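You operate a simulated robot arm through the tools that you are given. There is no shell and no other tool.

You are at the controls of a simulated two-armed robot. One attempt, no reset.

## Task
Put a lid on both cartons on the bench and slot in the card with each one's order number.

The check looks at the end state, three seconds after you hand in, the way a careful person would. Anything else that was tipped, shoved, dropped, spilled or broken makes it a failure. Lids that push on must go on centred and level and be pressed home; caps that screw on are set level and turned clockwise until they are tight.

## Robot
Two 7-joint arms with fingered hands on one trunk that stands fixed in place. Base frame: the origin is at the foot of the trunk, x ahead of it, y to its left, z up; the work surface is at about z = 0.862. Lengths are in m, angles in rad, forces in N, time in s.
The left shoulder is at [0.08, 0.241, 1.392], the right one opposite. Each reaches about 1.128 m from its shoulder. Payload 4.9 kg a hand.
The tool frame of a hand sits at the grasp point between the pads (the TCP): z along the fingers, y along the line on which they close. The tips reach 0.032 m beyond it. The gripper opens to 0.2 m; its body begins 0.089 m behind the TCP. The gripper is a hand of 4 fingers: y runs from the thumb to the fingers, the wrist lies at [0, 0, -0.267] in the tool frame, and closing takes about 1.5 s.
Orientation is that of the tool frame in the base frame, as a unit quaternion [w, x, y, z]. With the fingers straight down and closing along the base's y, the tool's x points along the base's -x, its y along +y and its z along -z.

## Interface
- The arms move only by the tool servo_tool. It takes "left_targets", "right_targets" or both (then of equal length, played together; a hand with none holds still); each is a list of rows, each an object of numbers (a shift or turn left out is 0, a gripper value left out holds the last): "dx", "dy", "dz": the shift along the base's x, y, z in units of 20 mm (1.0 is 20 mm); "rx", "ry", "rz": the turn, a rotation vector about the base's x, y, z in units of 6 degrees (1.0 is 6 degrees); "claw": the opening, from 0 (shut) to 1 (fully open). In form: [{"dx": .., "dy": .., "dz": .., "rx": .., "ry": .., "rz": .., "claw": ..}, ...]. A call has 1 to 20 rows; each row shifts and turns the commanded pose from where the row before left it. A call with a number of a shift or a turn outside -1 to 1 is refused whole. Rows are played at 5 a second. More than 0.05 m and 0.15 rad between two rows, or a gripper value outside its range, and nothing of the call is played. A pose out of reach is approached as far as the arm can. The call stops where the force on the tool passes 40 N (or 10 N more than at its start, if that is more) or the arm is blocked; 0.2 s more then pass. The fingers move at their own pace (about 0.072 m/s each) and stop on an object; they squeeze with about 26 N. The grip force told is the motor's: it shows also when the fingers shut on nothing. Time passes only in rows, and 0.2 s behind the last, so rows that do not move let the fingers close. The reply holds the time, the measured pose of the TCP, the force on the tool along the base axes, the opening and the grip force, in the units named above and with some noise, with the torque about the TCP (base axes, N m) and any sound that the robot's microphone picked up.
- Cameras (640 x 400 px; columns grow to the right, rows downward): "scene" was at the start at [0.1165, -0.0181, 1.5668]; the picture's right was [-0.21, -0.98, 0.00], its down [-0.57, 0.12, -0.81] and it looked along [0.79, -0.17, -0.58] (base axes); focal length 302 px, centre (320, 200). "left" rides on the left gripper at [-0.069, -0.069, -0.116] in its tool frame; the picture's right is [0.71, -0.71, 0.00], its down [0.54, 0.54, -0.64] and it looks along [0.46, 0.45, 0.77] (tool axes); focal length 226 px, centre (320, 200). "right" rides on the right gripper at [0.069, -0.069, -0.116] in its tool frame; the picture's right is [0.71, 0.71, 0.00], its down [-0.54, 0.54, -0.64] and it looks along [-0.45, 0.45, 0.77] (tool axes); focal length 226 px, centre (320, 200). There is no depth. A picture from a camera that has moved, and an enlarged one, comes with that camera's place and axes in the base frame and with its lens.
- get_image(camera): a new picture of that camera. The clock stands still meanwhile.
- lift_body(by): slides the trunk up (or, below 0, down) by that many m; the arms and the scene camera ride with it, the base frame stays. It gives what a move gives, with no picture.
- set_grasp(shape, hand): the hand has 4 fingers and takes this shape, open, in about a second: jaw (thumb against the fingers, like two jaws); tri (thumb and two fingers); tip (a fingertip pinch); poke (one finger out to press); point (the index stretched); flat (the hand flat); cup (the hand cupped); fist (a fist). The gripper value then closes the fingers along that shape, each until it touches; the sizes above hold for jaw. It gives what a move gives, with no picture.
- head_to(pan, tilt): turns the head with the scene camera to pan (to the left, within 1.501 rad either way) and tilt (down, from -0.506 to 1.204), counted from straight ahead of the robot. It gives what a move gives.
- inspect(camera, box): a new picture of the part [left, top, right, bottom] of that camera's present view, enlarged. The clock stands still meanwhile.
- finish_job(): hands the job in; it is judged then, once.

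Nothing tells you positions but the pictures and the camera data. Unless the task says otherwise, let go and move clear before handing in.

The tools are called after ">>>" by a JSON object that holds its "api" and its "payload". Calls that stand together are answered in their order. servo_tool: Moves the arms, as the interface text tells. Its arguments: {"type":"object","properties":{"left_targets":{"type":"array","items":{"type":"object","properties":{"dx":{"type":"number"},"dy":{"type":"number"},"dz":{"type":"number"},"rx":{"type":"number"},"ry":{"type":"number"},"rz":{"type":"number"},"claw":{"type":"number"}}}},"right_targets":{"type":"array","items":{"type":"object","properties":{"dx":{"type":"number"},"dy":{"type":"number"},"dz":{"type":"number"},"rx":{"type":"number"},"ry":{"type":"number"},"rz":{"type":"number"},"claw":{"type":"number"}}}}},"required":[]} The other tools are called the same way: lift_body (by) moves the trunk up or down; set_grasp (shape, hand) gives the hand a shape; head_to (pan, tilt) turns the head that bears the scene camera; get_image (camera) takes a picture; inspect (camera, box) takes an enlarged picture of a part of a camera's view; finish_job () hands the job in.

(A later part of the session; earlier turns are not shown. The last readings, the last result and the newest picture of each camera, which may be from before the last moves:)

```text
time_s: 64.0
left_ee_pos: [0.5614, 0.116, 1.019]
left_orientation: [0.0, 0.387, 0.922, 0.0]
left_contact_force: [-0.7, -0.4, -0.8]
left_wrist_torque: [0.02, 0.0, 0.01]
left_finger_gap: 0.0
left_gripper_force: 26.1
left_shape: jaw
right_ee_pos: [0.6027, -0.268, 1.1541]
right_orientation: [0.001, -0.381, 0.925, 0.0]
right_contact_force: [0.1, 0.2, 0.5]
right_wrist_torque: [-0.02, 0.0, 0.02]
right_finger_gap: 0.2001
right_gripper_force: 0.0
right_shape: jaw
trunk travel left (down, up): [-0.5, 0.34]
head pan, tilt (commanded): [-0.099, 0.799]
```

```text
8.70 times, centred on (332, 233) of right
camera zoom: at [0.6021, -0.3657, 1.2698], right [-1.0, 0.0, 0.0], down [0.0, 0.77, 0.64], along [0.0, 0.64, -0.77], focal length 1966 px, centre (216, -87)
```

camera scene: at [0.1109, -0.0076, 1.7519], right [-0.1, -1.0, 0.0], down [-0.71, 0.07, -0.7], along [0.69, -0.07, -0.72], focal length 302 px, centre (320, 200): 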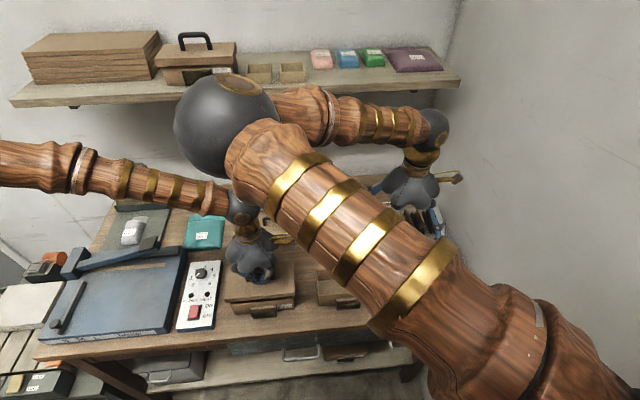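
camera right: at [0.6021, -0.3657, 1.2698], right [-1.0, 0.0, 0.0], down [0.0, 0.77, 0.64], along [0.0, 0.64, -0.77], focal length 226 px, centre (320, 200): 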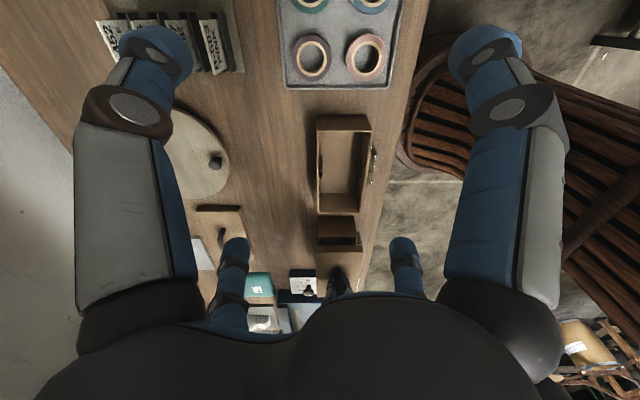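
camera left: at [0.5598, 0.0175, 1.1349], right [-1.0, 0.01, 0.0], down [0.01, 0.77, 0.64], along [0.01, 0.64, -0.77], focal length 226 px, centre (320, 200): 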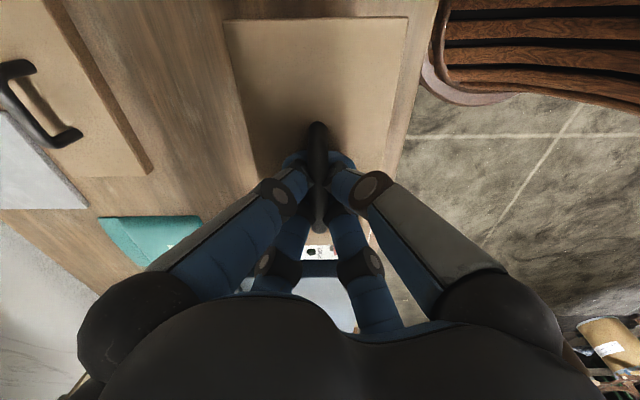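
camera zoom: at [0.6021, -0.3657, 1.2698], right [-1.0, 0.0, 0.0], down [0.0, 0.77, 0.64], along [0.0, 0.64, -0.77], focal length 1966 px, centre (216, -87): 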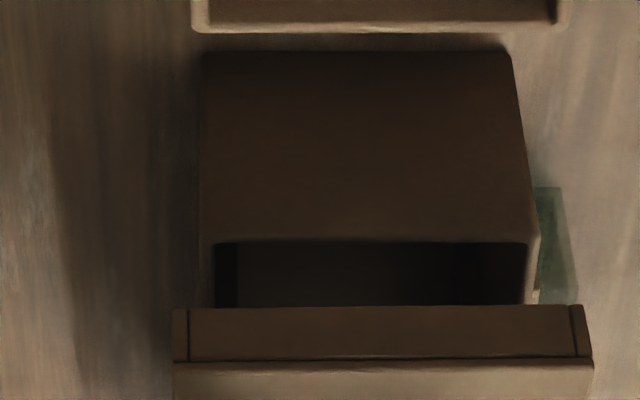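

From the side view the lid centre is x≈0.562 and the carton centre x≈0.562, with about 3 mm clearance per side, so they are well aligned. I'll lower the lid slowly onto carton B-563.

>>> {"api": "servo_tool", "payload": {"left_targets": [{"dz": -0.4}, {"dz": -0.4}, {"dz": -0.4}, {"dz": -0.3}, {"dz": -0.2}, {}]}}

>>> {"api": "inspect", "payload": {"camera": "right", "box": [305, 205, 365, 275]}}

>>> {"api": "inspect", "payload": {"camera": "scene", "box": [205, 235, 315, 325]}}

```text
time_s: 65.4
left_ee_pos: [0.5609, 0.1156, 0.9846]
left_orientation: [0.0, 0.387, 0.922, 0.0]
left_contact_force: [0.0, 0.4, -0.5]
left_wrist_torque: [0.04, 0.01, -0.01]
left_finger_gap: 0.0001
left_gripper_force: 25.9
left_shape: jaw
right_ee_pos: [0.6023, -0.2689, 1.1537]
right_orientation: [0.0, -0.381, 0.925, 0.0]
right_contact_force: [-0.2, 0.3, -0.8]
right_wrist_torque: [0.01, 0.02, 0.01]
right_finger_gap: 0.2
right_gripper_force: 0.2
right_shape: jaw
trunk travel left (down, up): [-0.5, 0.34]
head pan, tilt (commanded): [-0.099, 0.799]
```

```text
5.71 times, centred on (335, 240) of right
camera zoom: at [0.6023, -0.3659, 1.2697], right [-1.0, 0.0, 0.0], down [0.0, 0.77, 0.64], along [0.0, 0.64, -0.77], focal length 1292 px, centre (234, -29)
```

zoom: 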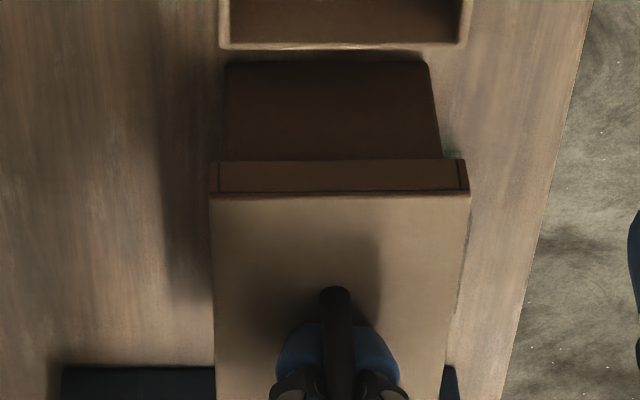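

```text
4.44 times, centred on (260, 280) of scene
camera zoom: at [0.111, -0.0081, 1.7519], right [-0.1, -1.0, 0.0], down [-0.71, 0.07, -0.7], along [0.69, -0.07, -0.72], focal length 1341 px, centre (587, -156)
```

zoom: 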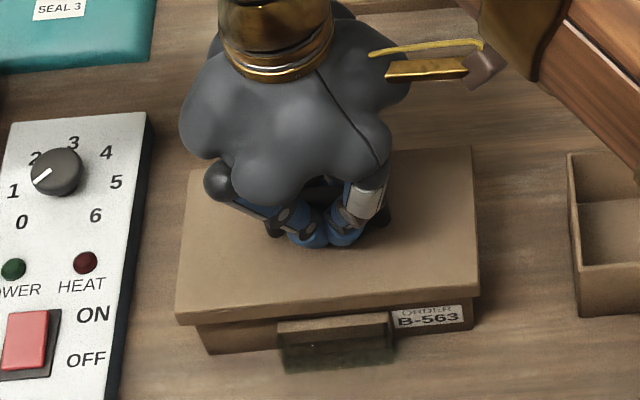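

>>> {"api": "servo_tool", "payload": {"left_targets": [{"dz": -0.15}, {"dz": -0.15}, {"dz": -0.1}, {}]}}

>>> {"api": "servo_tool", "payload": {"left_targets": [{"dz": -0.1}, {"dz": -0.1}, {}]}}

>>> {"api": "inspect", "payload": {"camera": "right", "box": [305, 205, 365, 275]}}

```text
time_s: 66.4
left_ee_pos: [0.561, 0.1145, 0.9764]
left_orientation: [0.0, 0.387, 0.922, 0.0]
left_contact_force: [-0.5, 0.5, -1.1]
left_wrist_torque: [0.02, 0.01, -0.02]
left_finger_gap: 0.0
left_gripper_force: 25.4
left_shape: jaw
right_ee_pos: [0.601, -0.2683, 1.1538]
right_orientation: [-0.001, -0.381, 0.925, 0.0]
right_contact_force: [-1.0, -0.1, -0.2]
right_wrist_torque: [-0.03, 0.01, -0.01]
right_finger_gap: 0.2001
right_gripper_force: 0.1
right_shape: jaw
trunk travel left (down, up): [-0.5, 0.34]
head pan, tilt (commanded): [-0.099, 0.799]
```

```text
time_s: 67.2
left_ee_pos: [0.5614, 0.1147, 0.9732]
left_orientation: [0.001, 0.386, 0.923, 0.0]
left_contact_force: [0.6, 0.4, 4.7]
left_wrist_torque: [0.01, 0.02, -0.02]
left_finger_gap: 0.0
left_gripper_force: 26.3
left_shape: jaw
right_ee_pos: [0.6024, -0.2693, 1.1531]
right_orientation: [0.0, -0.382, 0.924, 0.001]
right_contact_force: [0.1, -1.2, -0.8]
right_wrist_torque: [0.04, 0.01, -0.01]
right_finger_gap: 0.2002
right_gripper_force: 0.1
right_shape: jaw
trunk travel left (down, up): [-0.5, 0.34]
head pan, tilt (commanded): [-0.099, 0.799]
```

```text
5.71 times, centred on (335, 240) of right
camera zoom: at [0.6021, -0.3659, 1.2699], right [-1.0, 0.0, 0.0], down [0.0, 0.77, 0.64], along [0.0, 0.64, -0.77], focal length 1292 px, centre (234, -29)
```

zoom: 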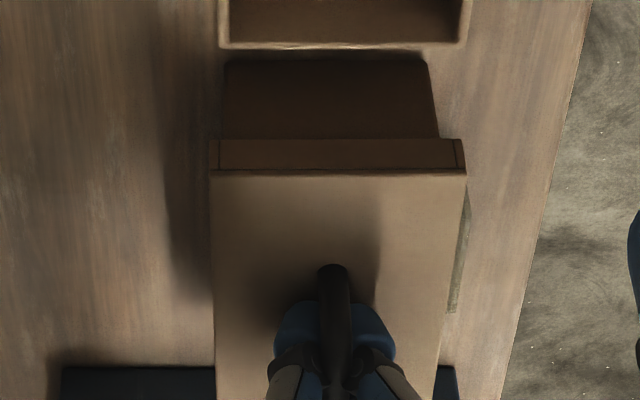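

Contact begins at TCP z≈0.973 (about 5 N). I'll press further down in small steps and watch the force.

>>> {"api": "servo_tool", "payload": {"left_targets": [{"dz": -0.1}, {"dz": -0.1}, {"dz": -0.1}, {}]}}

>>> {"api": "inspect", "payload": {"camera": "right", "box": [305, 205, 365, 275]}}

>>> {"api": "inspect", "payload": {"camera": "scene", "box": [205, 235, 315, 325]}}

```text
time_s: 67.9
left_ee_pos: [0.5612, 0.1137, 0.9718]
left_orientation: [0.003, 0.387, 0.922, 0.001]
left_contact_force: [-6.8, 3.3, 27.6]
left_wrist_torque: [-0.01, 0.05, -0.07]
left_finger_gap: 0.0
left_gripper_force: 25.9
left_shape: jaw
right_ee_pos: [0.6, -0.2689, 1.1541]
right_orientation: [0.001, -0.382, 0.924, -0.001]
right_contact_force: [0.1, 0.3, 0.1]
right_wrist_torque: [0.0, -0.01, 0.0]
right_finger_gap: 0.2
right_gripper_force: 0.2
right_shape: jaw
trunk travel left (down, up): [-0.5, 0.34]
head pan, tilt (commanded): [-0.099, 0.799]
stopped in row 3 (left hand): the force on the tool passed its limit at 45 N (the readings are from after the stop); the commanded pose is now the measured one
```

```text
5.71 times, centred on (335, 240) of right
camera zoom: at [0.6001, -0.3655, 1.2709], right [-1.0, 0.0, 0.0], down [0.0, 0.77, 0.64], along [0.0, 0.64, -0.77], focal length 1292 px, centre (234, -29)
```

zoom: 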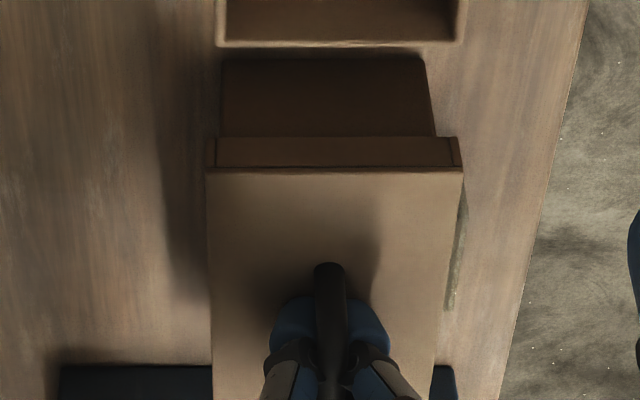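

```text
4.44 times, centred on (260, 280) of scene
camera zoom: at [0.1079, -0.0075, 1.7522], right [-0.1, -1.0, 0.0], down [-0.71, 0.07, -0.7], along [0.69, -0.07, -0.72], focal length 1341 px, centre (587, -156)
```

zoom: 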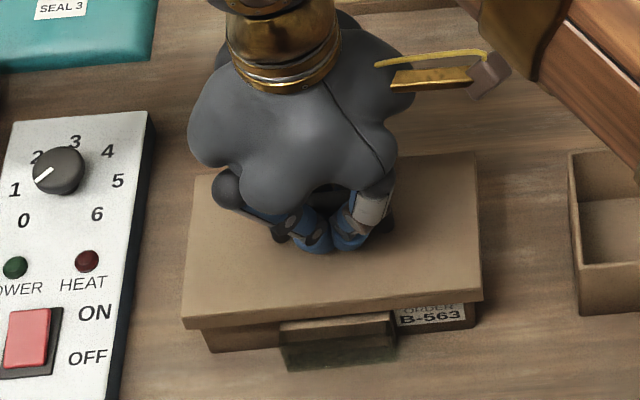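

The lid took a 45 N push and stopped, so it looks seated and level. I'll ease off, open the fingers and rise, then inspect.

>>> {"api": "servo_tool", "payload": {"left_targets": [{"dz": 0.05}, {"claw": 0.25}, {}, {}, {}, {}, {"dz": 0.3}, {"dz": 0.6}, {"dz": 0.8}, {"dz": 0.9}, {"dz": 0.9}, {"dz": 0.9}, {"dz": 0.9}, {"dz": 0.9}]}}

>>> {"api": "inspect", "payload": {"camera": "scene", "box": [205, 235, 315, 325]}}

>>> {"api": "inspect", "payload": {"camera": "right", "box": [300, 200, 380, 300]}}

>>> {"api": "get_image", "payload": {"camera": "scene"}}

```text
time_s: 70.9
left_ee_pos: [0.5611, 0.1138, 1.0961]
left_orientation: [0.0, 0.387, 0.922, 0.001]
left_contact_force: [-0.1, -0.1, 0.8]
left_wrist_torque: [0.02, 0.02, 0.0]
left_finger_gap: 0.0497
left_gripper_force: 0.0
left_shape: jaw
right_ee_pos: [0.602, -0.2681, 1.155]
right_orientation: [0.001, -0.381, 0.925, 0.0]
right_contact_force: [0.3, -0.7, 0.4]
right_wrist_torque: [-0.01, -0.02, 0.01]
right_finger_gap: 0.2
right_gripper_force: 0.1
right_shape: jaw
trunk travel left (down, up): [-0.5, 0.34]
head pan, tilt (commanded): [-0.099, 0.799]
```

```text
4.44 times, centred on (260, 280) of scene
camera zoom: at [0.1104, -0.008, 1.7519], right [-0.1, -1.0, 0.0], down [-0.71, 0.07, -0.7], along [0.69, -0.07, -0.72], focal length 1341 px, centre (587, -156)
```

zoom: 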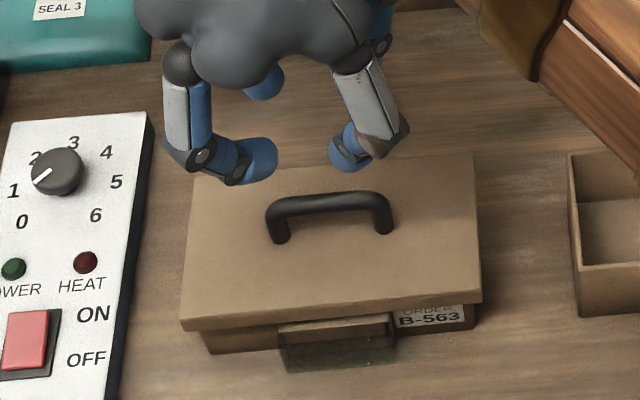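

```text
4.00 times, centred on (340, 250) of right
camera zoom: at [0.6019, -0.3658, 1.2699], right [-1.0, 0.0, 0.0], down [0.0, 0.77, 0.64], along [0.0, 0.64, -0.77], focal length 904 px, centre (240, 0)
```

zoom: 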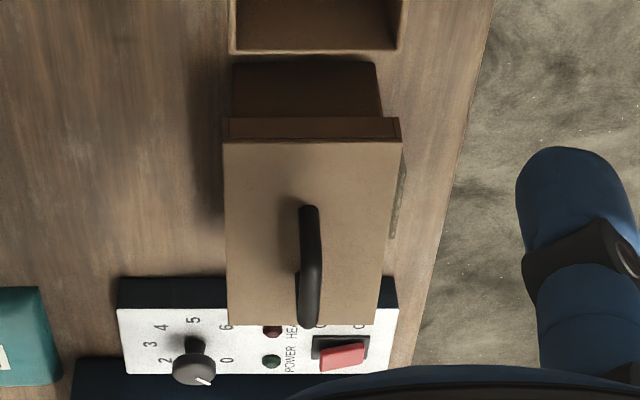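

```text
taken
camera scene: at [0.1104, -0.008, 1.7519], right [-0.1, -1.0, 0.0], down [-0.71, 0.07, -0.7], along [0.69, -0.07, -0.72], focal length 302 px, centre (320, 200)
```

scene: 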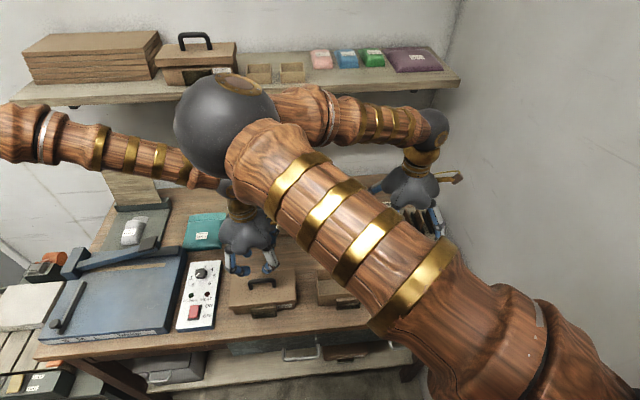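

The lid is on carton B-563, centred and level. The right elbow is close to the left wrist, so I'll pull the right hand back to its side before using the left hand for the second lid.

>>> {"api": "servo_tool", "payload": {"right_targets": [{"dx": 0.5, "dy": -0.8, "dz": 0.2}, {"dx": 0.5, "dy": -0.8, "dz": 0.2}, {"dx": 0.5, "dy": -0.8, "dz": 0.2}, {"dx": 0.5, "dy": -0.8, "dz": 0.2}, {"dx": 0.5, "dy": -0.8, "dz": 0.2}, {"dx": 0.5, "dy": -0.8, "dz": 0.2}, {"dx": 0.5, "dy": -0.8, "dz": 0.2}, {"dx": 0.5, "dy": -0.8, "dz": 0.2}, {"dx": 0.5, "dy": -0.8, "dz": 0.2}, {"dx": 0.5, "dy": -0.8, "dz": 0.2}]}}

>>> {"api": "get_image", "payload": {"camera": "scene"}}

```text
time_s: 73.1
left_ee_pos: [0.5616, 0.1129, 1.0954]
left_orientation: [0.001, 0.387, 0.922, 0.0]
left_contact_force: [0.2, 0.0, 1.3]
left_wrist_torque: [-0.01, 0.0, -0.02]
left_finger_gap: 0.0498
left_gripper_force: 0.0
left_shape: jaw
right_ee_pos: [0.7041, -0.4275, 1.1916]
right_orientation: [0.0, -0.381, 0.925, 0.0]
right_contact_force: [-0.1, 0.0, 0.3]
right_wrist_torque: [0.04, 0.03, 0.02]
right_finger_gap: 0.2001
right_gripper_force: 0.1
right_shape: jaw
trunk travel left (down, up): [-0.5, 0.34]
head pan, tilt (commanded): [-0.099, 0.799]
```

```text
taken
camera scene: at [0.1117, -0.0092, 1.7518], right [-0.1, -1.0, 0.0], down [-0.71, 0.07, -0.7], along [0.69, -0.07, -0.72], focal length 302 px, centre (320, 200)
```

scene: 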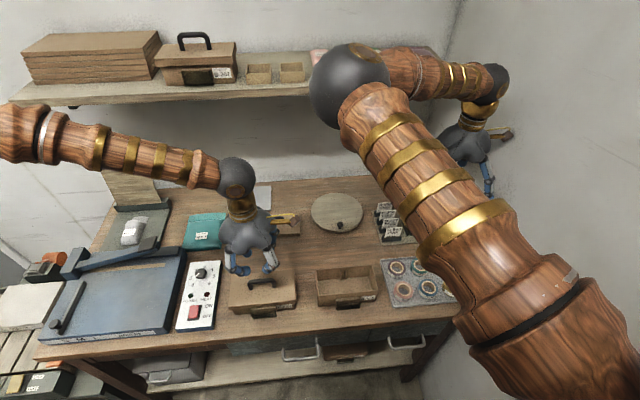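

>>> {"api": "inspect", "payload": {"camera": "scene", "box": [215, 255, 385, 325]}}

>>> {"api": "servo_tool", "payload": {"left_targets": [{"dx": 0.9}, {"dx": 0.9}, {"dx": 0.9}, {"dx": 0.9}, {"dx": 0.9, "dy": -0.1}, {"dx": 0.9, "dy": -0.1}, {"dx": 0.9, "dy": -0.1}, {"dx": 0.9, "dy": -0.1}, {"dx": 0.9, "dy": -0.1}, {"dx": 0.9, "dy": -0.1}, {"dx": 0.9, "dy": -0.1}, {"dx": 0.9, "dy": -0.1}, {"dx": 0.9, "dy": -0.1}, {"dx": 0.9, "dy": -0.1}, {"dx": 0.9}, {"dx": 0.82, "rz": 0.09}, {"dz": -0.8}, {"dz": -0.8}, {"dz": -0.8}, {"dz": -0.8}]}}

>>> {"api": "get_image", "payload": {"camera": "left"}}

>>> {"api": "inspect", "payload": {"camera": "scene", "box": [210, 160, 340, 260]}}

```text
3.76 times, centred on (300, 290) of scene
camera zoom: at [0.1117, -0.0092, 1.7518], right [-0.1, -1.0, 0.0], down [-0.71, 0.07, -0.7], along [0.69, -0.07, -0.72], focal length 1136 px, centre (395, -139)
```

zoom: 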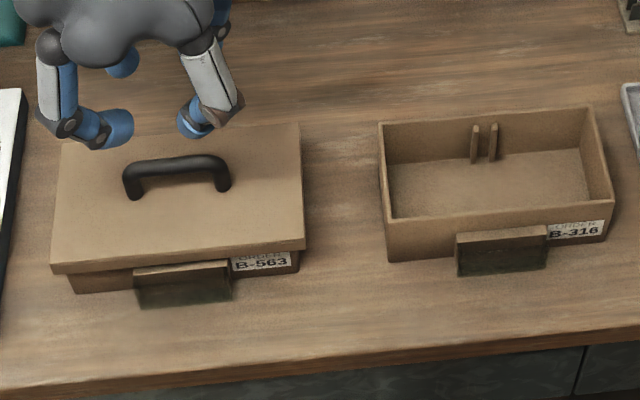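

```text
time_s: 77.3
left_ee_pos: [0.8493, 0.0933, 1.0305]
left_orientation: [0.002, 0.382, 0.924, 0.0]
left_contact_force: [0.6, 0.0, -0.7]
left_wrist_torque: [-0.01, 0.02, -0.02]
left_finger_gap: 0.0497
left_gripper_force: 0.1
left_shape: jaw
right_ee_pos: [0.7036, -0.4287, 1.1922]
right_orientation: [-0.001, -0.381, 0.925, 0.001]
right_contact_force: [0.4, 0.2, 0.2]
right_wrist_torque: [0.02, -0.01, 0.01]
right_finger_gap: 0.2001
right_gripper_force: 0.2
right_shape: jaw
trunk travel left (down, up): [-0.5, 0.34]
head pan, tilt (commanded): [-0.099, 0.799]
```

```text
taken
camera left: at [0.8481, -0.0034, 1.1471], right [-1.0, 0.0, 0.0], down [0.0, 0.77, 0.64], along [0.0, 0.64, -0.77], focal length 226 px, centre (320, 200)
```

left: 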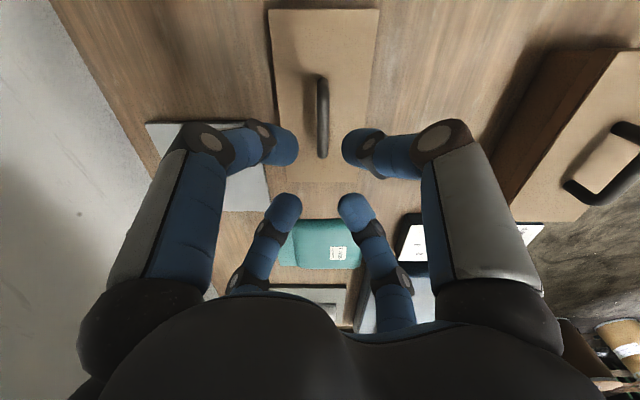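

```text
4.00 times, centred on (275, 210) of scene
camera zoom: at [0.1116, -0.0082, 1.7519], right [-0.1, -1.0, 0.0], down [-0.71, 0.07, -0.7], along [0.69, -0.07, -0.72], focal length 1207 px, centre (500, 160)
```

zoom: 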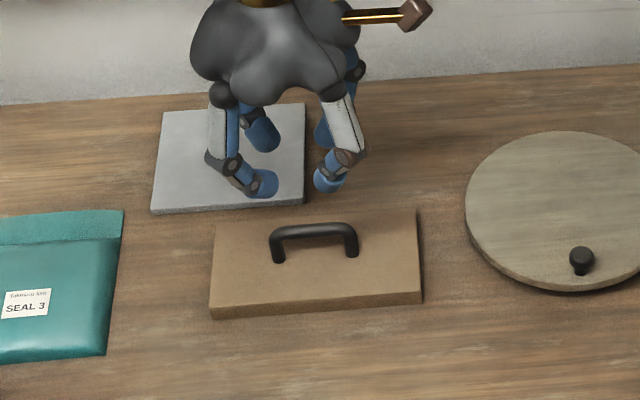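

The second handle bar sits at about x=0.846, y=0.091. I'll correct for that and lower to grasp height.

>>> {"api": "servo_tool", "payload": {"left_targets": [{"dx": -0.16, "dy": -0.09, "dz": -0.7}, {"dz": -0.8}, {"dz": -0.8}, {"dz": -0.8}, {"dz": -0.8}, {"dz": -0.8}, {"dz": -0.75}, {}]}}

>>> {"api": "get_image", "payload": {"camera": "left"}}

>>> {"api": "inspect", "payload": {"camera": "scene", "box": [240, 190, 330, 250]}}

```text
time_s: 79.1
left_ee_pos: [0.8459, 0.0938, 0.9226]
left_orientation: [0.002, 0.383, 0.924, 0.0]
left_contact_force: [0.1, -0.4, 0.5]
left_wrist_torque: [0.0, 0.03, 0.02]
left_finger_gap: 0.0496
left_gripper_force: 0.2
left_shape: jaw
right_ee_pos: [0.7036, -0.4272, 1.1924]
right_orientation: [0.001, -0.381, 0.925, 0.0]
right_contact_force: [0.3, 0.1, -0.2]
right_wrist_torque: [0.0, -0.04, -0.02]
right_finger_gap: 0.1999
right_gripper_force: 0.1
right_shape: jaw
trunk travel left (down, up): [-0.5, 0.34]
head pan, tilt (commanded): [-0.099, 0.799]
```

```text
taken
camera left: at [0.8449, -0.0044, 1.0385], right [-1.0, 0.0, 0.0], down [0.0, 0.77, 0.64], along [0.0, 0.64, -0.77], focal length 226 px, centre (320, 200)
```

left: 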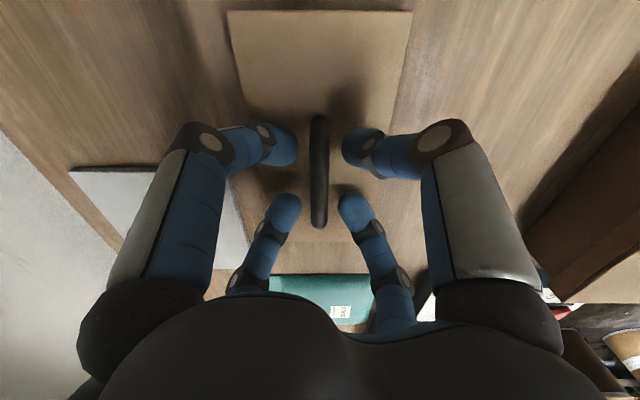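

```text
6.67 times, centred on (285, 220) of scene
camera zoom: at [0.1111, -0.008, 1.7519], right [-0.1, -1.0, 0.0], down [-0.71, 0.07, -0.7], along [0.69, -0.07, -0.72], focal length 2012 px, centre (553, 67)
```

zoom: 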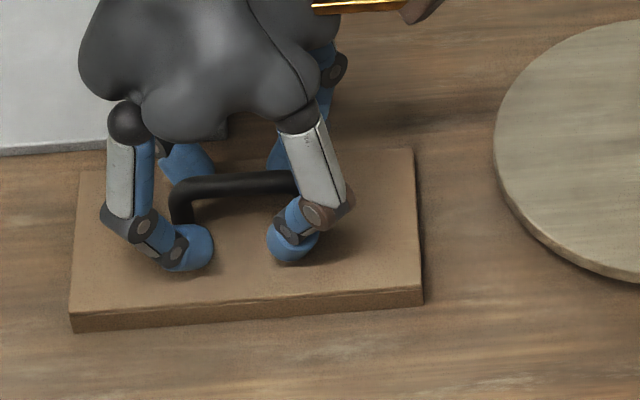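

>>> {"api": "servo_tool", "payload": {"left_targets": [{"claw": 0.0, "dy": -0.08}, {}, {}, {}, {}, {}, {}]}}

>>> {"api": "get_image", "payload": {"camera": "left"}}

>>> {"api": "inspect", "payload": {"camera": "scene", "box": [240, 190, 330, 250]}}

```text
time_s: 80.7
left_ee_pos: [0.8459, 0.0915, 0.9219]
left_orientation: [0.002, 0.381, 0.925, 0.0]
left_contact_force: [0.0, 0.1, 0.1]
left_wrist_torque: [0.06, 0.0, 0.07]
left_finger_gap: 0.0
left_gripper_force: 25.6
left_shape: jaw
right_ee_pos: [0.7037, -0.4291, 1.1924]
right_orientation: [0.0, -0.381, 0.924, 0.0]
right_contact_force: [-0.1, -1.0, 0.3]
right_wrist_torque: [0.0, -0.01, -0.02]
right_finger_gap: 0.2002
right_gripper_force: 0.1
right_shape: jaw
trunk travel left (down, up): [-0.5, 0.34]
head pan, tilt (commanded): [-0.099, 0.799]
```

```text
taken
camera left: at [0.8451, -0.0063, 1.0388], right [-1.0, 0.0, 0.0], down [0.0, 0.77, 0.64], along [0.0, 0.64, -0.77], focal length 226 px, centre (320, 200)
```

left: 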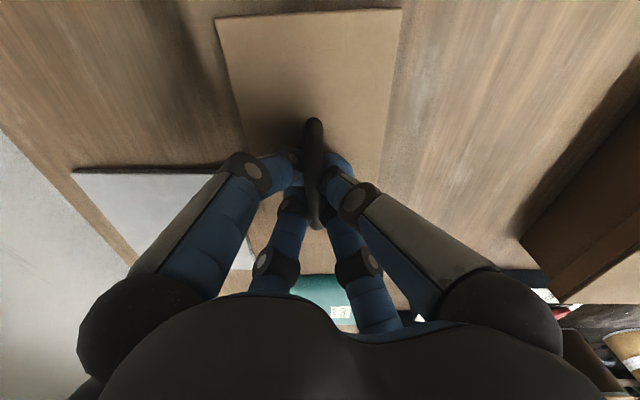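

```text
6.67 times, centred on (285, 220) of scene
camera zoom: at [0.1112, -0.0082, 1.7519], right [-0.1, -1.0, 0.0], down [-0.71, 0.07, -0.7], along [0.69, -0.07, -0.72], focal length 2012 px, centre (553, 67)
```

zoom: 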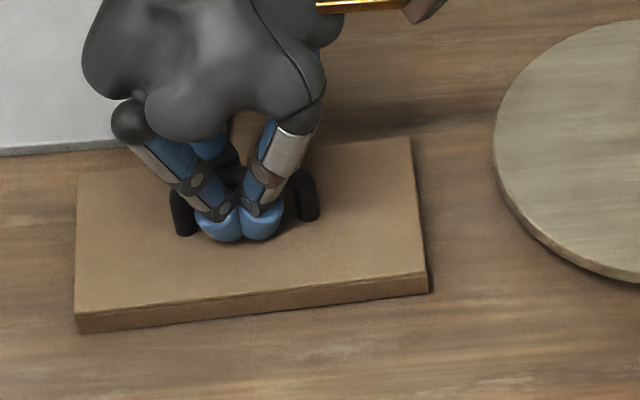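

The lid twisted by about +3° as the fingers closed; I'll correct that after lifting. Lifting now and measuring.

>>> {"api": "servo_tool", "payload": {"left_targets": [{"dz": 0.5}, {"dz": 0.5}, {"dz": 0.5}, {"dz": 0.5}, {}]}}

>>> {"api": "inspect", "payload": {"camera": "left", "box": [200, 0, 440, 240]}}

>>> {"api": "inspect", "payload": {"camera": "scene", "box": [235, 180, 325, 250]}}

```text
time_s: 81.9
left_ee_pos: [0.8476, 0.0914, 0.9608]
left_orientation: [0.002, 0.382, 0.924, -0.001]
left_contact_force: [-0.6, 0.4, -0.7]
left_wrist_torque: [-0.02, 0.01, 0.0]
left_finger_gap: 0.0001
left_gripper_force: 26.2
left_shape: jaw
right_ee_pos: [0.7035, -0.4284, 1.1932]
right_orientation: [0.001, -0.381, 0.924, 0.001]
right_contact_force: [-0.5, -0.2, 0.3]
right_wrist_torque: [-0.03, -0.05, 0.02]
right_finger_gap: 0.2003
right_gripper_force: 0.1
right_shape: jaw
trunk travel left (down, up): [-0.5, 0.34]
head pan, tilt (commanded): [-0.099, 0.799]
```

```text
1.67 times, centred on (320, 120) of left
camera zoom: at [0.8453, -0.0064, 1.0773], right [-1.0, 0.0, 0.0], down [0.0, 0.77, 0.64], along [0.0, 0.64, -0.77], focal length 377 px, centre (320, 333)
```

zoom: 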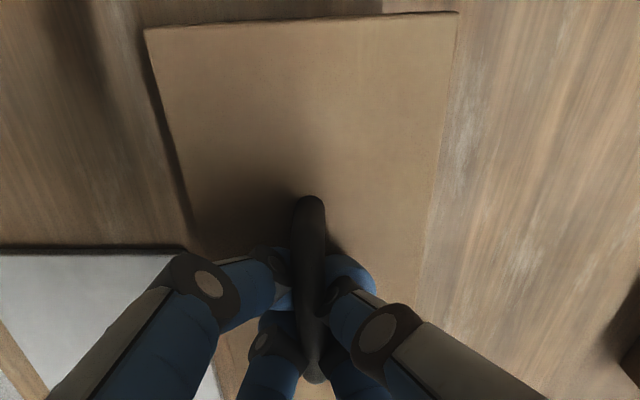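

```text
5.71 times, centred on (280, 215) of scene
camera zoom: at [0.1113, -0.0082, 1.7519], right [-0.1, -1.0, 0.0], down [-0.71, 0.07, -0.7], along [0.69, -0.07, -0.72], focal length 1724 px, centre (549, 114)
```

zoom: 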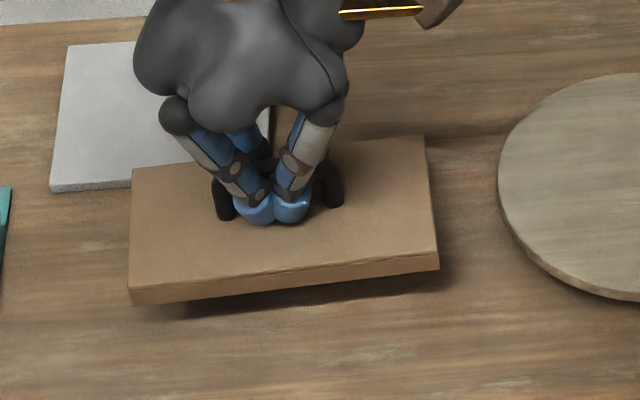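

The lid rose level, with yaw about +2.6° and its centre about 3.7 mm ahead of the TCP in x. Carton B-316's centre is about (0.5647, -0.1344). I'll carry it there with a yaw correction, keeping clear of the first lid's handle.

>>> {"api": "servo_tool", "payload": {"left_targets": [{"dz": 0.6}, {"dz": 0.6}, {"dz": 0.6}, {"dz": 0.6}, {"dz": 0.5, "rz": -0.22}, {"dx": -0.9, "dy": -0.8, "rz": -0.21}, {"dx": -0.9, "dy": -0.8}, {"dx": -0.9, "dy": -0.8}, {"dx": -0.9, "dy": -0.8}, {"dx": -0.9, "dy": -0.8}, {"dx": -0.9, "dy": -0.8}, {"dx": -0.9, "dy": -0.8}, {"dx": -0.9, "dy": -0.8}, {"dx": -0.9, "dy": -0.8}, {"dx": -0.9, "dy": -0.8}, {"dx": -0.9, "dy": -0.8}, {"dx": -0.9, "dy": -0.8}, {"dx": -0.9, "dy": -0.8}, {"dx": -0.9, "dy": -0.8}, {"dx": -0.9, "dy": -0.05}]}}

>>> {"api": "servo_tool", "payload": {"left_targets": [{"dx": -0.77}, {}, {}]}}

>>> {"api": "get_image", "payload": {"camera": "scene"}}

>>> {"api": "get_image", "payload": {"camera": "right"}}

>>> {"api": "inspect", "payload": {"camera": "scene", "box": [290, 235, 400, 325]}}

```text
time_s: 86.1
left_ee_pos: [0.5749, -0.1346, 1.0186]
left_orientation: [0.002, 0.403, 0.915, 0.0]
left_contact_force: [-0.5, -0.2, -0.9]
left_wrist_torque: [0.02, -0.03, -0.03]
left_finger_gap: 0.0
left_gripper_force: 25.5
left_shape: jaw
right_ee_pos: [0.7034, -0.4275, 1.1939]
right_orientation: [0.0, -0.381, 0.925, 0.0]
right_contact_force: [-0.7, -0.7, 0.1]
right_wrist_torque: [-0.02, 0.0, -0.01]
right_finger_gap: 0.2002
right_gripper_force: 0.2
right_shape: jaw
trunk travel left (down, up): [-0.5, 0.34]
head pan, tilt (commanded): [-0.099, 0.799]
```

```text
time_s: 86.9
left_ee_pos: [0.5604, -0.1338, 1.0188]
left_orientation: [0.001, 0.403, 0.915, 0.0]
left_contact_force: [-0.4, 1.2, -1.8]
left_wrist_torque: [-0.02, 0.0, 0.0]
left_finger_gap: 0.0001
left_gripper_force: 25.6
left_shape: jaw
right_ee_pos: [0.7039, -0.427, 1.1931]
right_orientation: [0.0, -0.381, 0.925, 0.0]
right_contact_force: [0.0, -0.2, -0.2]
right_wrist_torque: [-0.01, 0.0, -0.01]
right_finger_gap: 0.2003
right_gripper_force: 0.0
right_shape: jaw
trunk travel left (down, up): [-0.5, 0.34]
head pan, tilt (commanded): [-0.099, 0.799]
```

```text
taken
camera scene: at [0.1116, -0.008, 1.7519], right [-0.1, -1.0, 0.0], down [-0.71, 0.07, -0.7], along [0.69, -0.07, -0.72], focal length 302 px, centre (320, 200)
```

scene: 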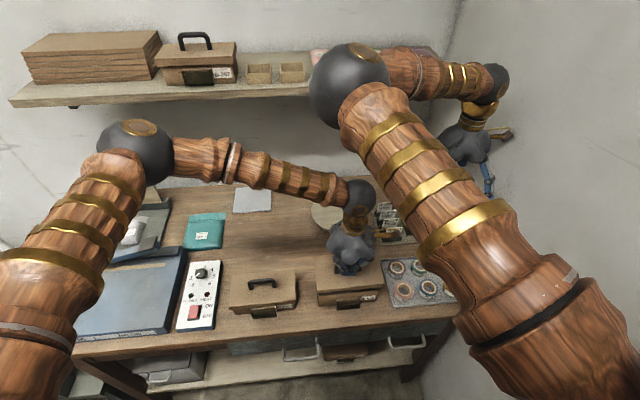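

```text
taken
camera right: at [0.7038, -0.5249, 1.3089], right [-1.0, 0.0, 0.0], down [0.0, 0.77, 0.64], along [0.0, 0.64, -0.77], focal length 226 px, centre (320, 200)
```

right: 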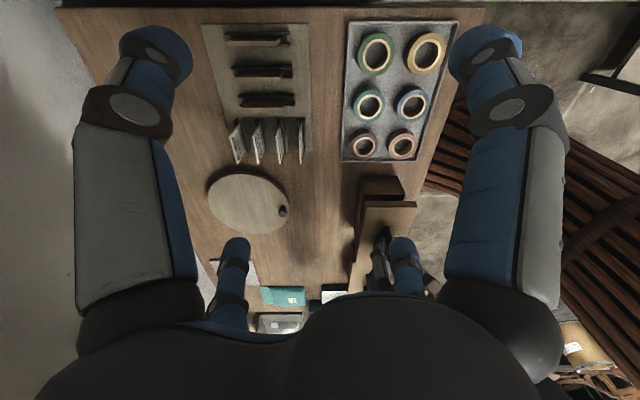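

```text
4.44 times, centred on (345, 280) of scene
camera zoom: at [0.1116, -0.008, 1.7519], right [-0.1, -1.0, 0.0], down [-0.71, 0.07, -0.7], along [0.69, -0.07, -0.72], focal length 1341 px, centre (209, -156)
```

zoom: 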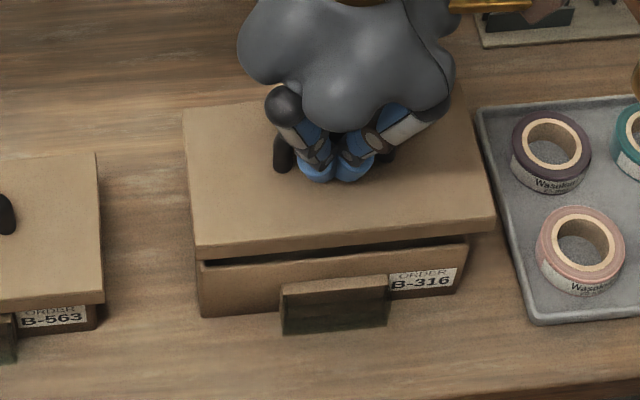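

>>> {"api": "inspect", "payload": {"camera": "right", "box": [345, 165, 425, 225]}}

>>> {"api": "inspect", "payload": {"camera": "scene", "box": [325, 255, 385, 310]}}

```text
6.67 times, centred on (385, 195) of right
camera zoom: at [0.7038, -0.5249, 1.3089], right [-1.0, 0.0, 0.0], down [0.0, 0.77, 0.64], along [0.0, 0.64, -0.77], focal length 1507 px, centre (-113, 233)
```

zoom: 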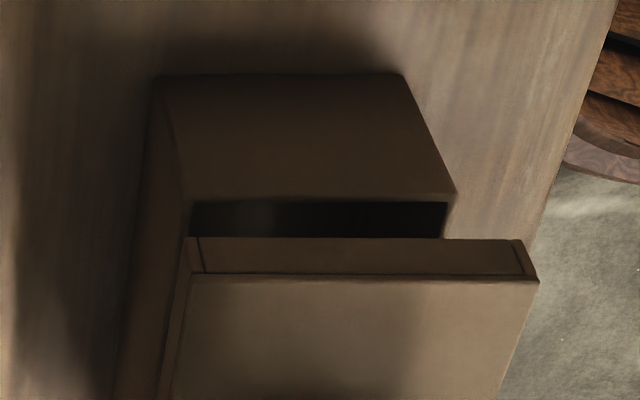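

```text
7.27 times, centred on (355, 282) of scene
camera zoom: at [0.1116, -0.008, 1.7519], right [-0.1, -1.0, 0.0], down [-0.71, 0.07, -0.7], along [0.69, -0.07, -0.72], focal length 2195 px, centre (66, -400)
```

zoom: 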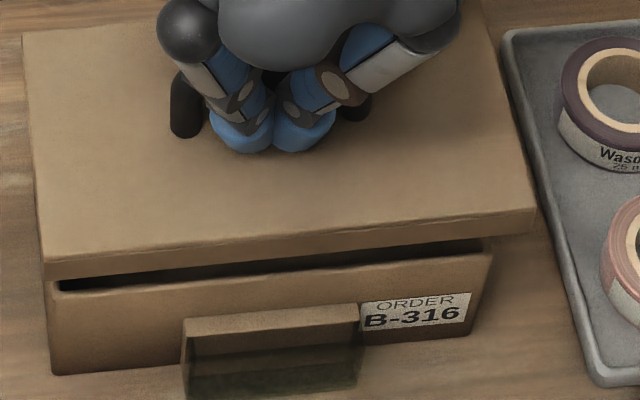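

Both views show the lid about 1 mm short in x and 3 mm too far in -y. I'll correct that and lower gently onto carton B-316.

>>> {"api": "servo_tool", "payload": {"left_targets": [{"dx": 0.06, "dy": 0.15}, {"dz": -0.4}, {"dz": -0.4}, {"dz": -0.4}, {"dz": -0.3}, {"dz": -0.1}, {}]}}

>>> {"api": "inspect", "payload": {"camera": "right", "box": [345, 165, 425, 225]}}

>>> {"api": "inspect", "payload": {"camera": "scene", "box": [290, 250, 400, 325]}}

```text
time_s: 88.5
left_ee_pos: [0.5601, -0.1319, 0.9871]
left_orientation: [0.001, 0.403, 0.915, 0.001]
left_contact_force: [-0.3, -0.7, -0.3]
left_wrist_torque: [0.02, 0.01, 0.01]
left_finger_gap: 0.0
left_gripper_force: 26.3
left_shape: jaw
right_ee_pos: [0.7032, -0.427, 1.1932]
right_orientation: [0.0, -0.382, 0.924, 0.0]
right_contact_force: [0.2, -0.1, 0.6]
right_wrist_torque: [-0.04, -0.01, -0.03]
right_finger_gap: 0.2
right_gripper_force: 0.2
right_shape: jaw
trunk travel left (down, up): [-0.5, 0.34]
head pan, tilt (commanded): [-0.099, 0.799]
```

```text
6.67 times, centred on (385, 195) of right
camera zoom: at [0.7033, -0.5251, 1.3091], right [-1.0, 0.0, 0.0], down [0.0, 0.77, 0.64], along [0.0, 0.64, -0.77], focal length 1507 px, centre (-113, 233)
```

zoom: 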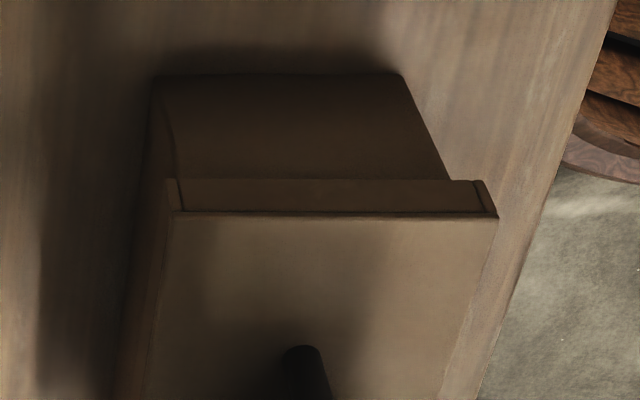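

```text
5.33 times, centred on (345, 288) of scene
camera zoom: at [0.111, -0.0082, 1.7519], right [-0.1, -1.0, 0.0], down [-0.71, 0.07, -0.7], along [0.69, -0.07, -0.72], focal length 1609 px, centre (187, -267)
```

zoom: 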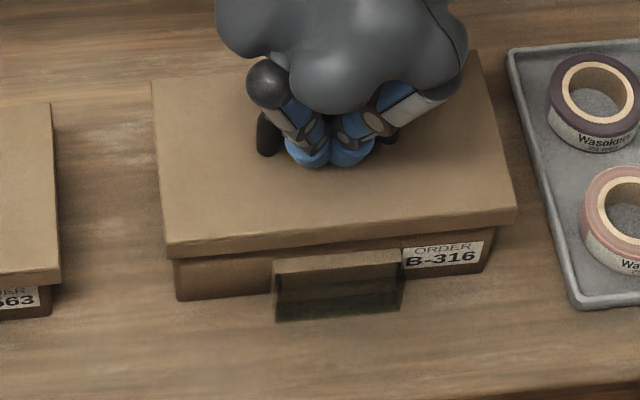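

>>> {"api": "servo_tool", "payload": {"left_targets": [{"dz": -0.15}, {"dz": -0.15}, {"dz": -0.1}, {}]}}

>>> {"api": "servo_tool", "payload": {"left_targets": [{"dz": -0.1}, {"dz": -0.1}, {}]}}

>>> {"api": "inspect", "payload": {"camera": "right", "box": [345, 165, 425, 225]}}

```text
time_s: 89.5
left_ee_pos: [0.5619, -0.1307, 0.9795]
left_orientation: [0.002, 0.402, 0.916, 0.0]
left_contact_force: [-0.1, 0.4, -0.7]
left_wrist_torque: [-0.04, 0.02, 0.0]
left_finger_gap: 0.0
left_gripper_force: 25.9
left_shape: jaw
right_ee_pos: [0.7021, -0.4281, 1.1929]
right_orientation: [0.0, -0.382, 0.924, 0.0]
right_contact_force: [0.4, -0.1, 0.8]
right_wrist_torque: [0.02, -0.01, -0.02]
right_finger_gap: 0.2
right_gripper_force: 0.0
right_shape: jaw
trunk travel left (down, up): [-0.5, 0.34]
head pan, tilt (commanded): [-0.099, 0.799]
```

```text
time_s: 90.3
left_ee_pos: [0.5624, -0.1322, 0.9759]
left_orientation: [0.003, 0.403, 0.915, 0.0]
left_contact_force: [-0.1, -0.4, 0.3]
left_wrist_torque: [-0.01, -0.03, 0.0]
left_finger_gap: 0.0
left_gripper_force: 26.4
left_shape: jaw
right_ee_pos: [0.7032, -0.4286, 1.1928]
right_orientation: [-0.001, -0.381, 0.925, 0.0]
right_contact_force: [0.0, 0.8, 0.1]
right_wrist_torque: [0.0, 0.02, 0.02]
right_finger_gap: 0.2001
right_gripper_force: 0.1
right_shape: jaw
trunk travel left (down, up): [-0.5, 0.34]
head pan, tilt (commanded): [-0.099, 0.799]
```

```text
6.67 times, centred on (385, 195) of right
camera zoom: at [0.7033, -0.5251, 1.3091], right [-1.0, 0.0, 0.0], down [0.0, 0.77, 0.64], along [0.0, 0.64, -0.77], focal length 1507 px, centre (-113, 233)
```

zoom: 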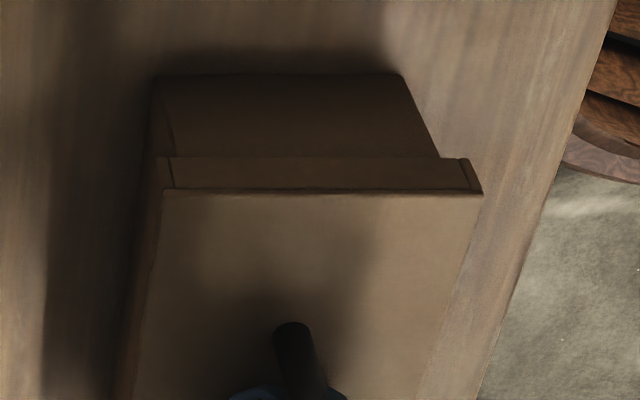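

It's slipping over the rim without force. Continuing down to contact and pressing home.

>>> {"api": "servo_tool", "payload": {"left_targets": [{"dz": -0.1}, {"dz": -0.1}, {"dz": -0.1}, {"dz": -0.1}, {"dz": -0.1}, {}]}}

>>> {"api": "inspect", "payload": {"camera": "right", "box": [345, 165, 425, 225]}}

```text
time_s: 91.4
left_ee_pos: [0.5622, -0.133, 0.9721]
left_orientation: [0.005, 0.402, 0.916, 0.0]
left_contact_force: [-5.2, 5.2, 22.4]
left_wrist_torque: [0.21, -0.08, -0.05]
left_finger_gap: 0.0
left_gripper_force: 26.2
left_shape: jaw
right_ee_pos: [0.7015, -0.4264, 1.1936]
right_orientation: [0.001, -0.382, 0.924, -0.001]
right_contact_force: [-0.1, -1.2, -0.2]
right_wrist_torque: [0.01, 0.05, -0.02]
right_finger_gap: 0.2
right_gripper_force: 0.1
right_shape: jaw
trunk travel left (down, up): [-0.5, 0.34]
head pan, tilt (commanded): [-0.099, 0.799]
stopped in row 5 (left hand): the force on the tool passed its limit at 43 N (the readings are from after the stop); the commanded pose is now the measured one
```

```text
6.67 times, centred on (385, 195) of right
camera zoom: at [0.7017, -0.5239, 1.3102], right [-1.0, 0.0, 0.0], down [0.0, 0.77, 0.64], along [0.0, 0.64, -0.77], focal length 1507 px, centre (-113, 233)
```

zoom: 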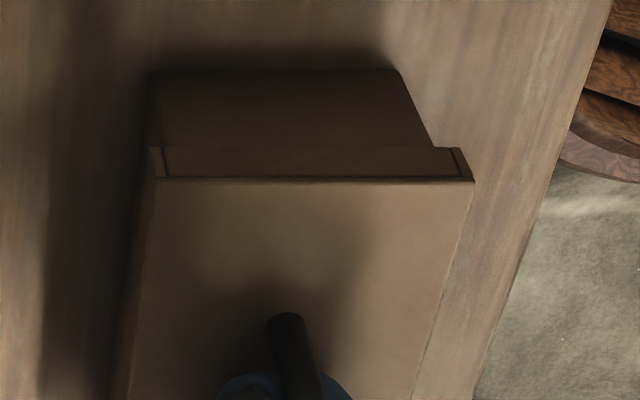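

>>> {"api": "servo_tool", "payload": {"left_targets": [{"dz": 0.05}, {"claw": 0.25}, {}, {}, {}, {}, {"dz": 0.3}, {"dz": 0.6}, {"dz": 0.8}, {"dz": 0.9}, {"dz": 0.9}]}}

>>> {"api": "inspect", "payload": {"camera": "scene", "box": [215, 250, 400, 325]}}

>>> {"api": "inspect", "payload": {"camera": "right", "box": [345, 165, 425, 225]}}

```text
time_s: 93.8
left_ee_pos: [0.5638, -0.1324, 1.0405]
left_orientation: [0.002, 0.403, 0.915, 0.001]
left_contact_force: [1.0, -0.8, -0.5]
left_wrist_torque: [0.02, 0.0, 0.01]
left_finger_gap: 0.0497
left_gripper_force: 0.0
left_shape: jaw
right_ee_pos: [0.7029, -0.4274, 1.1932]
right_orientation: [-0.001, -0.38, 0.925, 0.0]
right_contact_force: [0.4, 0.4, -0.1]
right_wrist_torque: [-0.02, 0.0, 0.02]
right_finger_gap: 0.1998
right_gripper_force: 0.1
right_shape: jaw
trunk travel left (down, up): [-0.5, 0.34]
head pan, tilt (commanded): [-0.099, 0.799]
```

```text
3.46 times, centred on (308, 288) of scene
camera zoom: at [0.1108, -0.0082, 1.7519], right [-0.1, -1.0, 0.0], down [-0.71, 0.07, -0.7], along [0.69, -0.07, -0.72], focal length 1044 px, centre (363, -103)
```

zoom: 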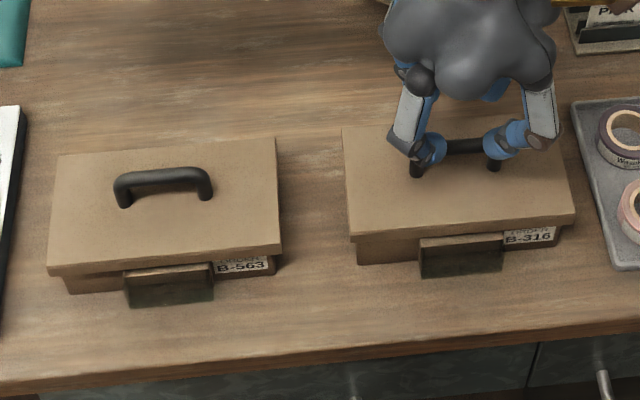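

```text
6.67 times, centred on (385, 195) of right
camera zoom: at [0.7031, -0.525, 1.3091], right [-1.0, 0.0, 0.0], down [0.0, 0.77, 0.64], along [0.0, 0.64, -0.77], focal length 1507 px, centre (-113, 233)
```

zoom: 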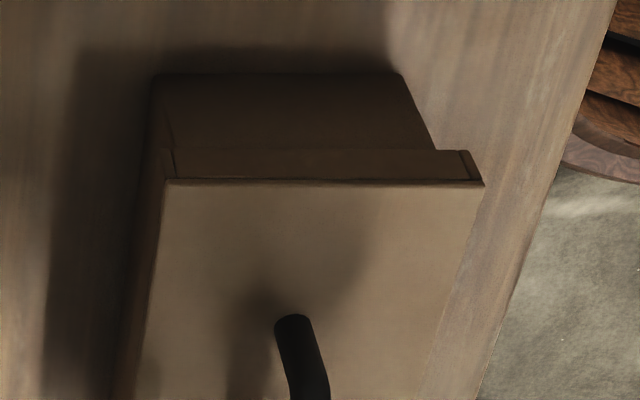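

Both lids are on. I'll move the left hand up and away to the left, then measure the cards in the rack.

>>> {"api": "servo_tool", "payload": {"left_targets": [{"dz": 0.9}, {"dz": 0.9}, {"dz": 0.9}, {"dz": 0.9}, {"dz": 0.9, "dy": 0.9}, {"dz": 0.9, "dy": 0.9}, {"dz": 0.9, "dy": 0.9}, {"dy": 0.95}, {"dy": 0.95}, {"dy": 0.95}, {"dy": 0.95}, {"dy": 0.95}, {"dy": 0.95}, {"dy": 0.95}, {"dy": 0.95}, {"dy": 0.95}, {"dy": 0.95}, {"dy": 0.95}, {"dy": 0.95}, {"dy": 0.95}]}}

>>> {"api": "servo_tool", "payload": {"left_targets": [{"dy": 0.95}, {"dy": 0.95}, {"dy": 0.95}, {"dy": 0.95}, {"dy": 0.95}, {"dy": 0.95}, {"dy": 0.95}, {"dy": 0.95}, {"dy": 0.95}, {"dy": 0.95}, {"dy": 0.95}, {"dy": 0.95}, {"dy": 0.95}, {"dy": 0.95}, {"dy": 0.95}]}}

>>> {"api": "head_to", "payload": {"pan": -0.3, "tilt": 0.75}}

>>> {"api": "get_image", "payload": {"camera": "scene"}}

>>> {"api": "inspect", "payload": {"camera": "right", "box": [195, 15, 325, 175]}}

```text
time_s: 98.0
left_ee_pos: [0.5634, 0.1693, 1.1667]
left_orientation: [0.004, 0.402, 0.915, 0.0]
left_contact_force: [-0.8, 0.4, -0.5]
left_wrist_torque: [0.04, 0.02, 0.04]
left_finger_gap: 0.0495
left_gripper_force: 0.0
left_shape: jaw
right_ee_pos: [0.7027, -0.4265, 1.1943]
right_orientation: [-0.001, -0.381, 0.925, 0.0]
right_contact_force: [1.2, 0.3, 0.7]
right_wrist_torque: [-0.04, -0.02, -0.01]
right_finger_gap: 0.1999
right_gripper_force: 0.0
right_shape: jaw
trunk travel left (down, up): [-0.5, 0.34]
head pan, tilt (commanded): [-0.099, 0.799]
```

```text
time_s: 101.2
left_ee_pos: [0.5633, 0.4544, 1.1656]
left_orientation: [0.004, 0.403, 0.915, 0.0]
left_contact_force: [-0.5, -1.1, 0.3]
left_wrist_torque: [-0.02, 0.01, -0.02]
left_finger_gap: 0.0495
left_gripper_force: 0.1
left_shape: jaw
right_ee_pos: [0.7024, -0.4274, 1.1943]
right_orientation: [0.0, -0.381, 0.924, 0.0]
right_contact_force: [0.0, -0.3, 0.0]
right_wrist_torque: [-0.02, -0.02, -0.03]
right_finger_gap: 0.1999
right_gripper_force: 0.2
right_shape: jaw
trunk travel left (down, up): [-0.5, 0.34]
head pan, tilt (commanded): [-0.099, 0.799]
```

```text
time_s: 101.9
left_ee_pos: [0.5634, 0.4522, 1.1663]
left_orientation: [0.004, 0.402, 0.915, 0.001]
left_contact_force: [0.0, 0.2, 0.0]
left_wrist_torque: [0.02, -0.01, 0.04]
left_finger_gap: 0.0498
left_gripper_force: 0.1
left_shape: jaw
right_ee_pos: [0.7035, -0.4275, 1.1942]
right_orientation: [0.001, -0.381, 0.925, -0.001]
right_contact_force: [-0.1, 0.0, -0.5]
right_wrist_torque: [0.02, 0.0, -0.01]
right_finger_gap: 0.2
right_gripper_force: 0.1
right_shape: jaw
trunk travel left (down, up): [-0.5, 0.34]
head pan, tilt (commanded): [-0.3, 0.75]
```

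```text
taken
camera scene: at [0.1099, -0.0243, 1.7559], right [-0.29, -0.96, 0.0], down [-0.65, 0.2, -0.73], along [0.7, -0.22, -0.68], focal length 302 px, centre (320, 200)
```

scene: 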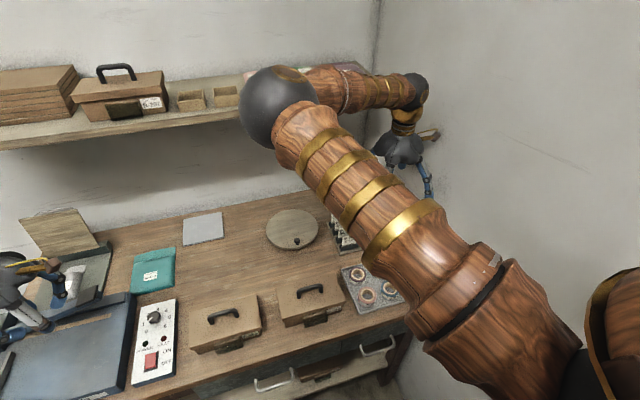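

```text
2.50 times, centred on (260, 95) of right
camera zoom: at [0.7033, -0.5247, 1.3092], right [-1.0, 0.0, 0.0], down [0.0, 0.77, 0.64], along [0.0, 0.64, -0.77], focal length 565 px, centre (470, 462)
```

zoom: 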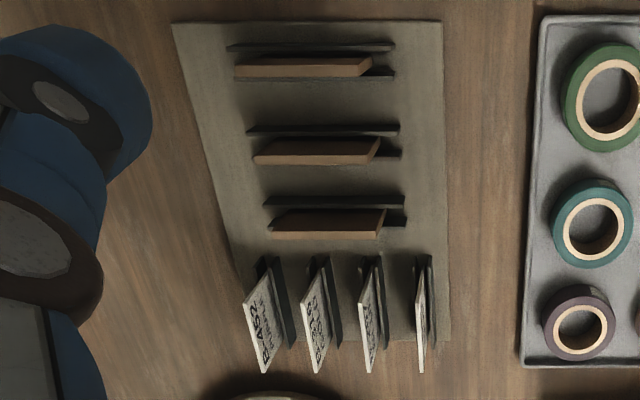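

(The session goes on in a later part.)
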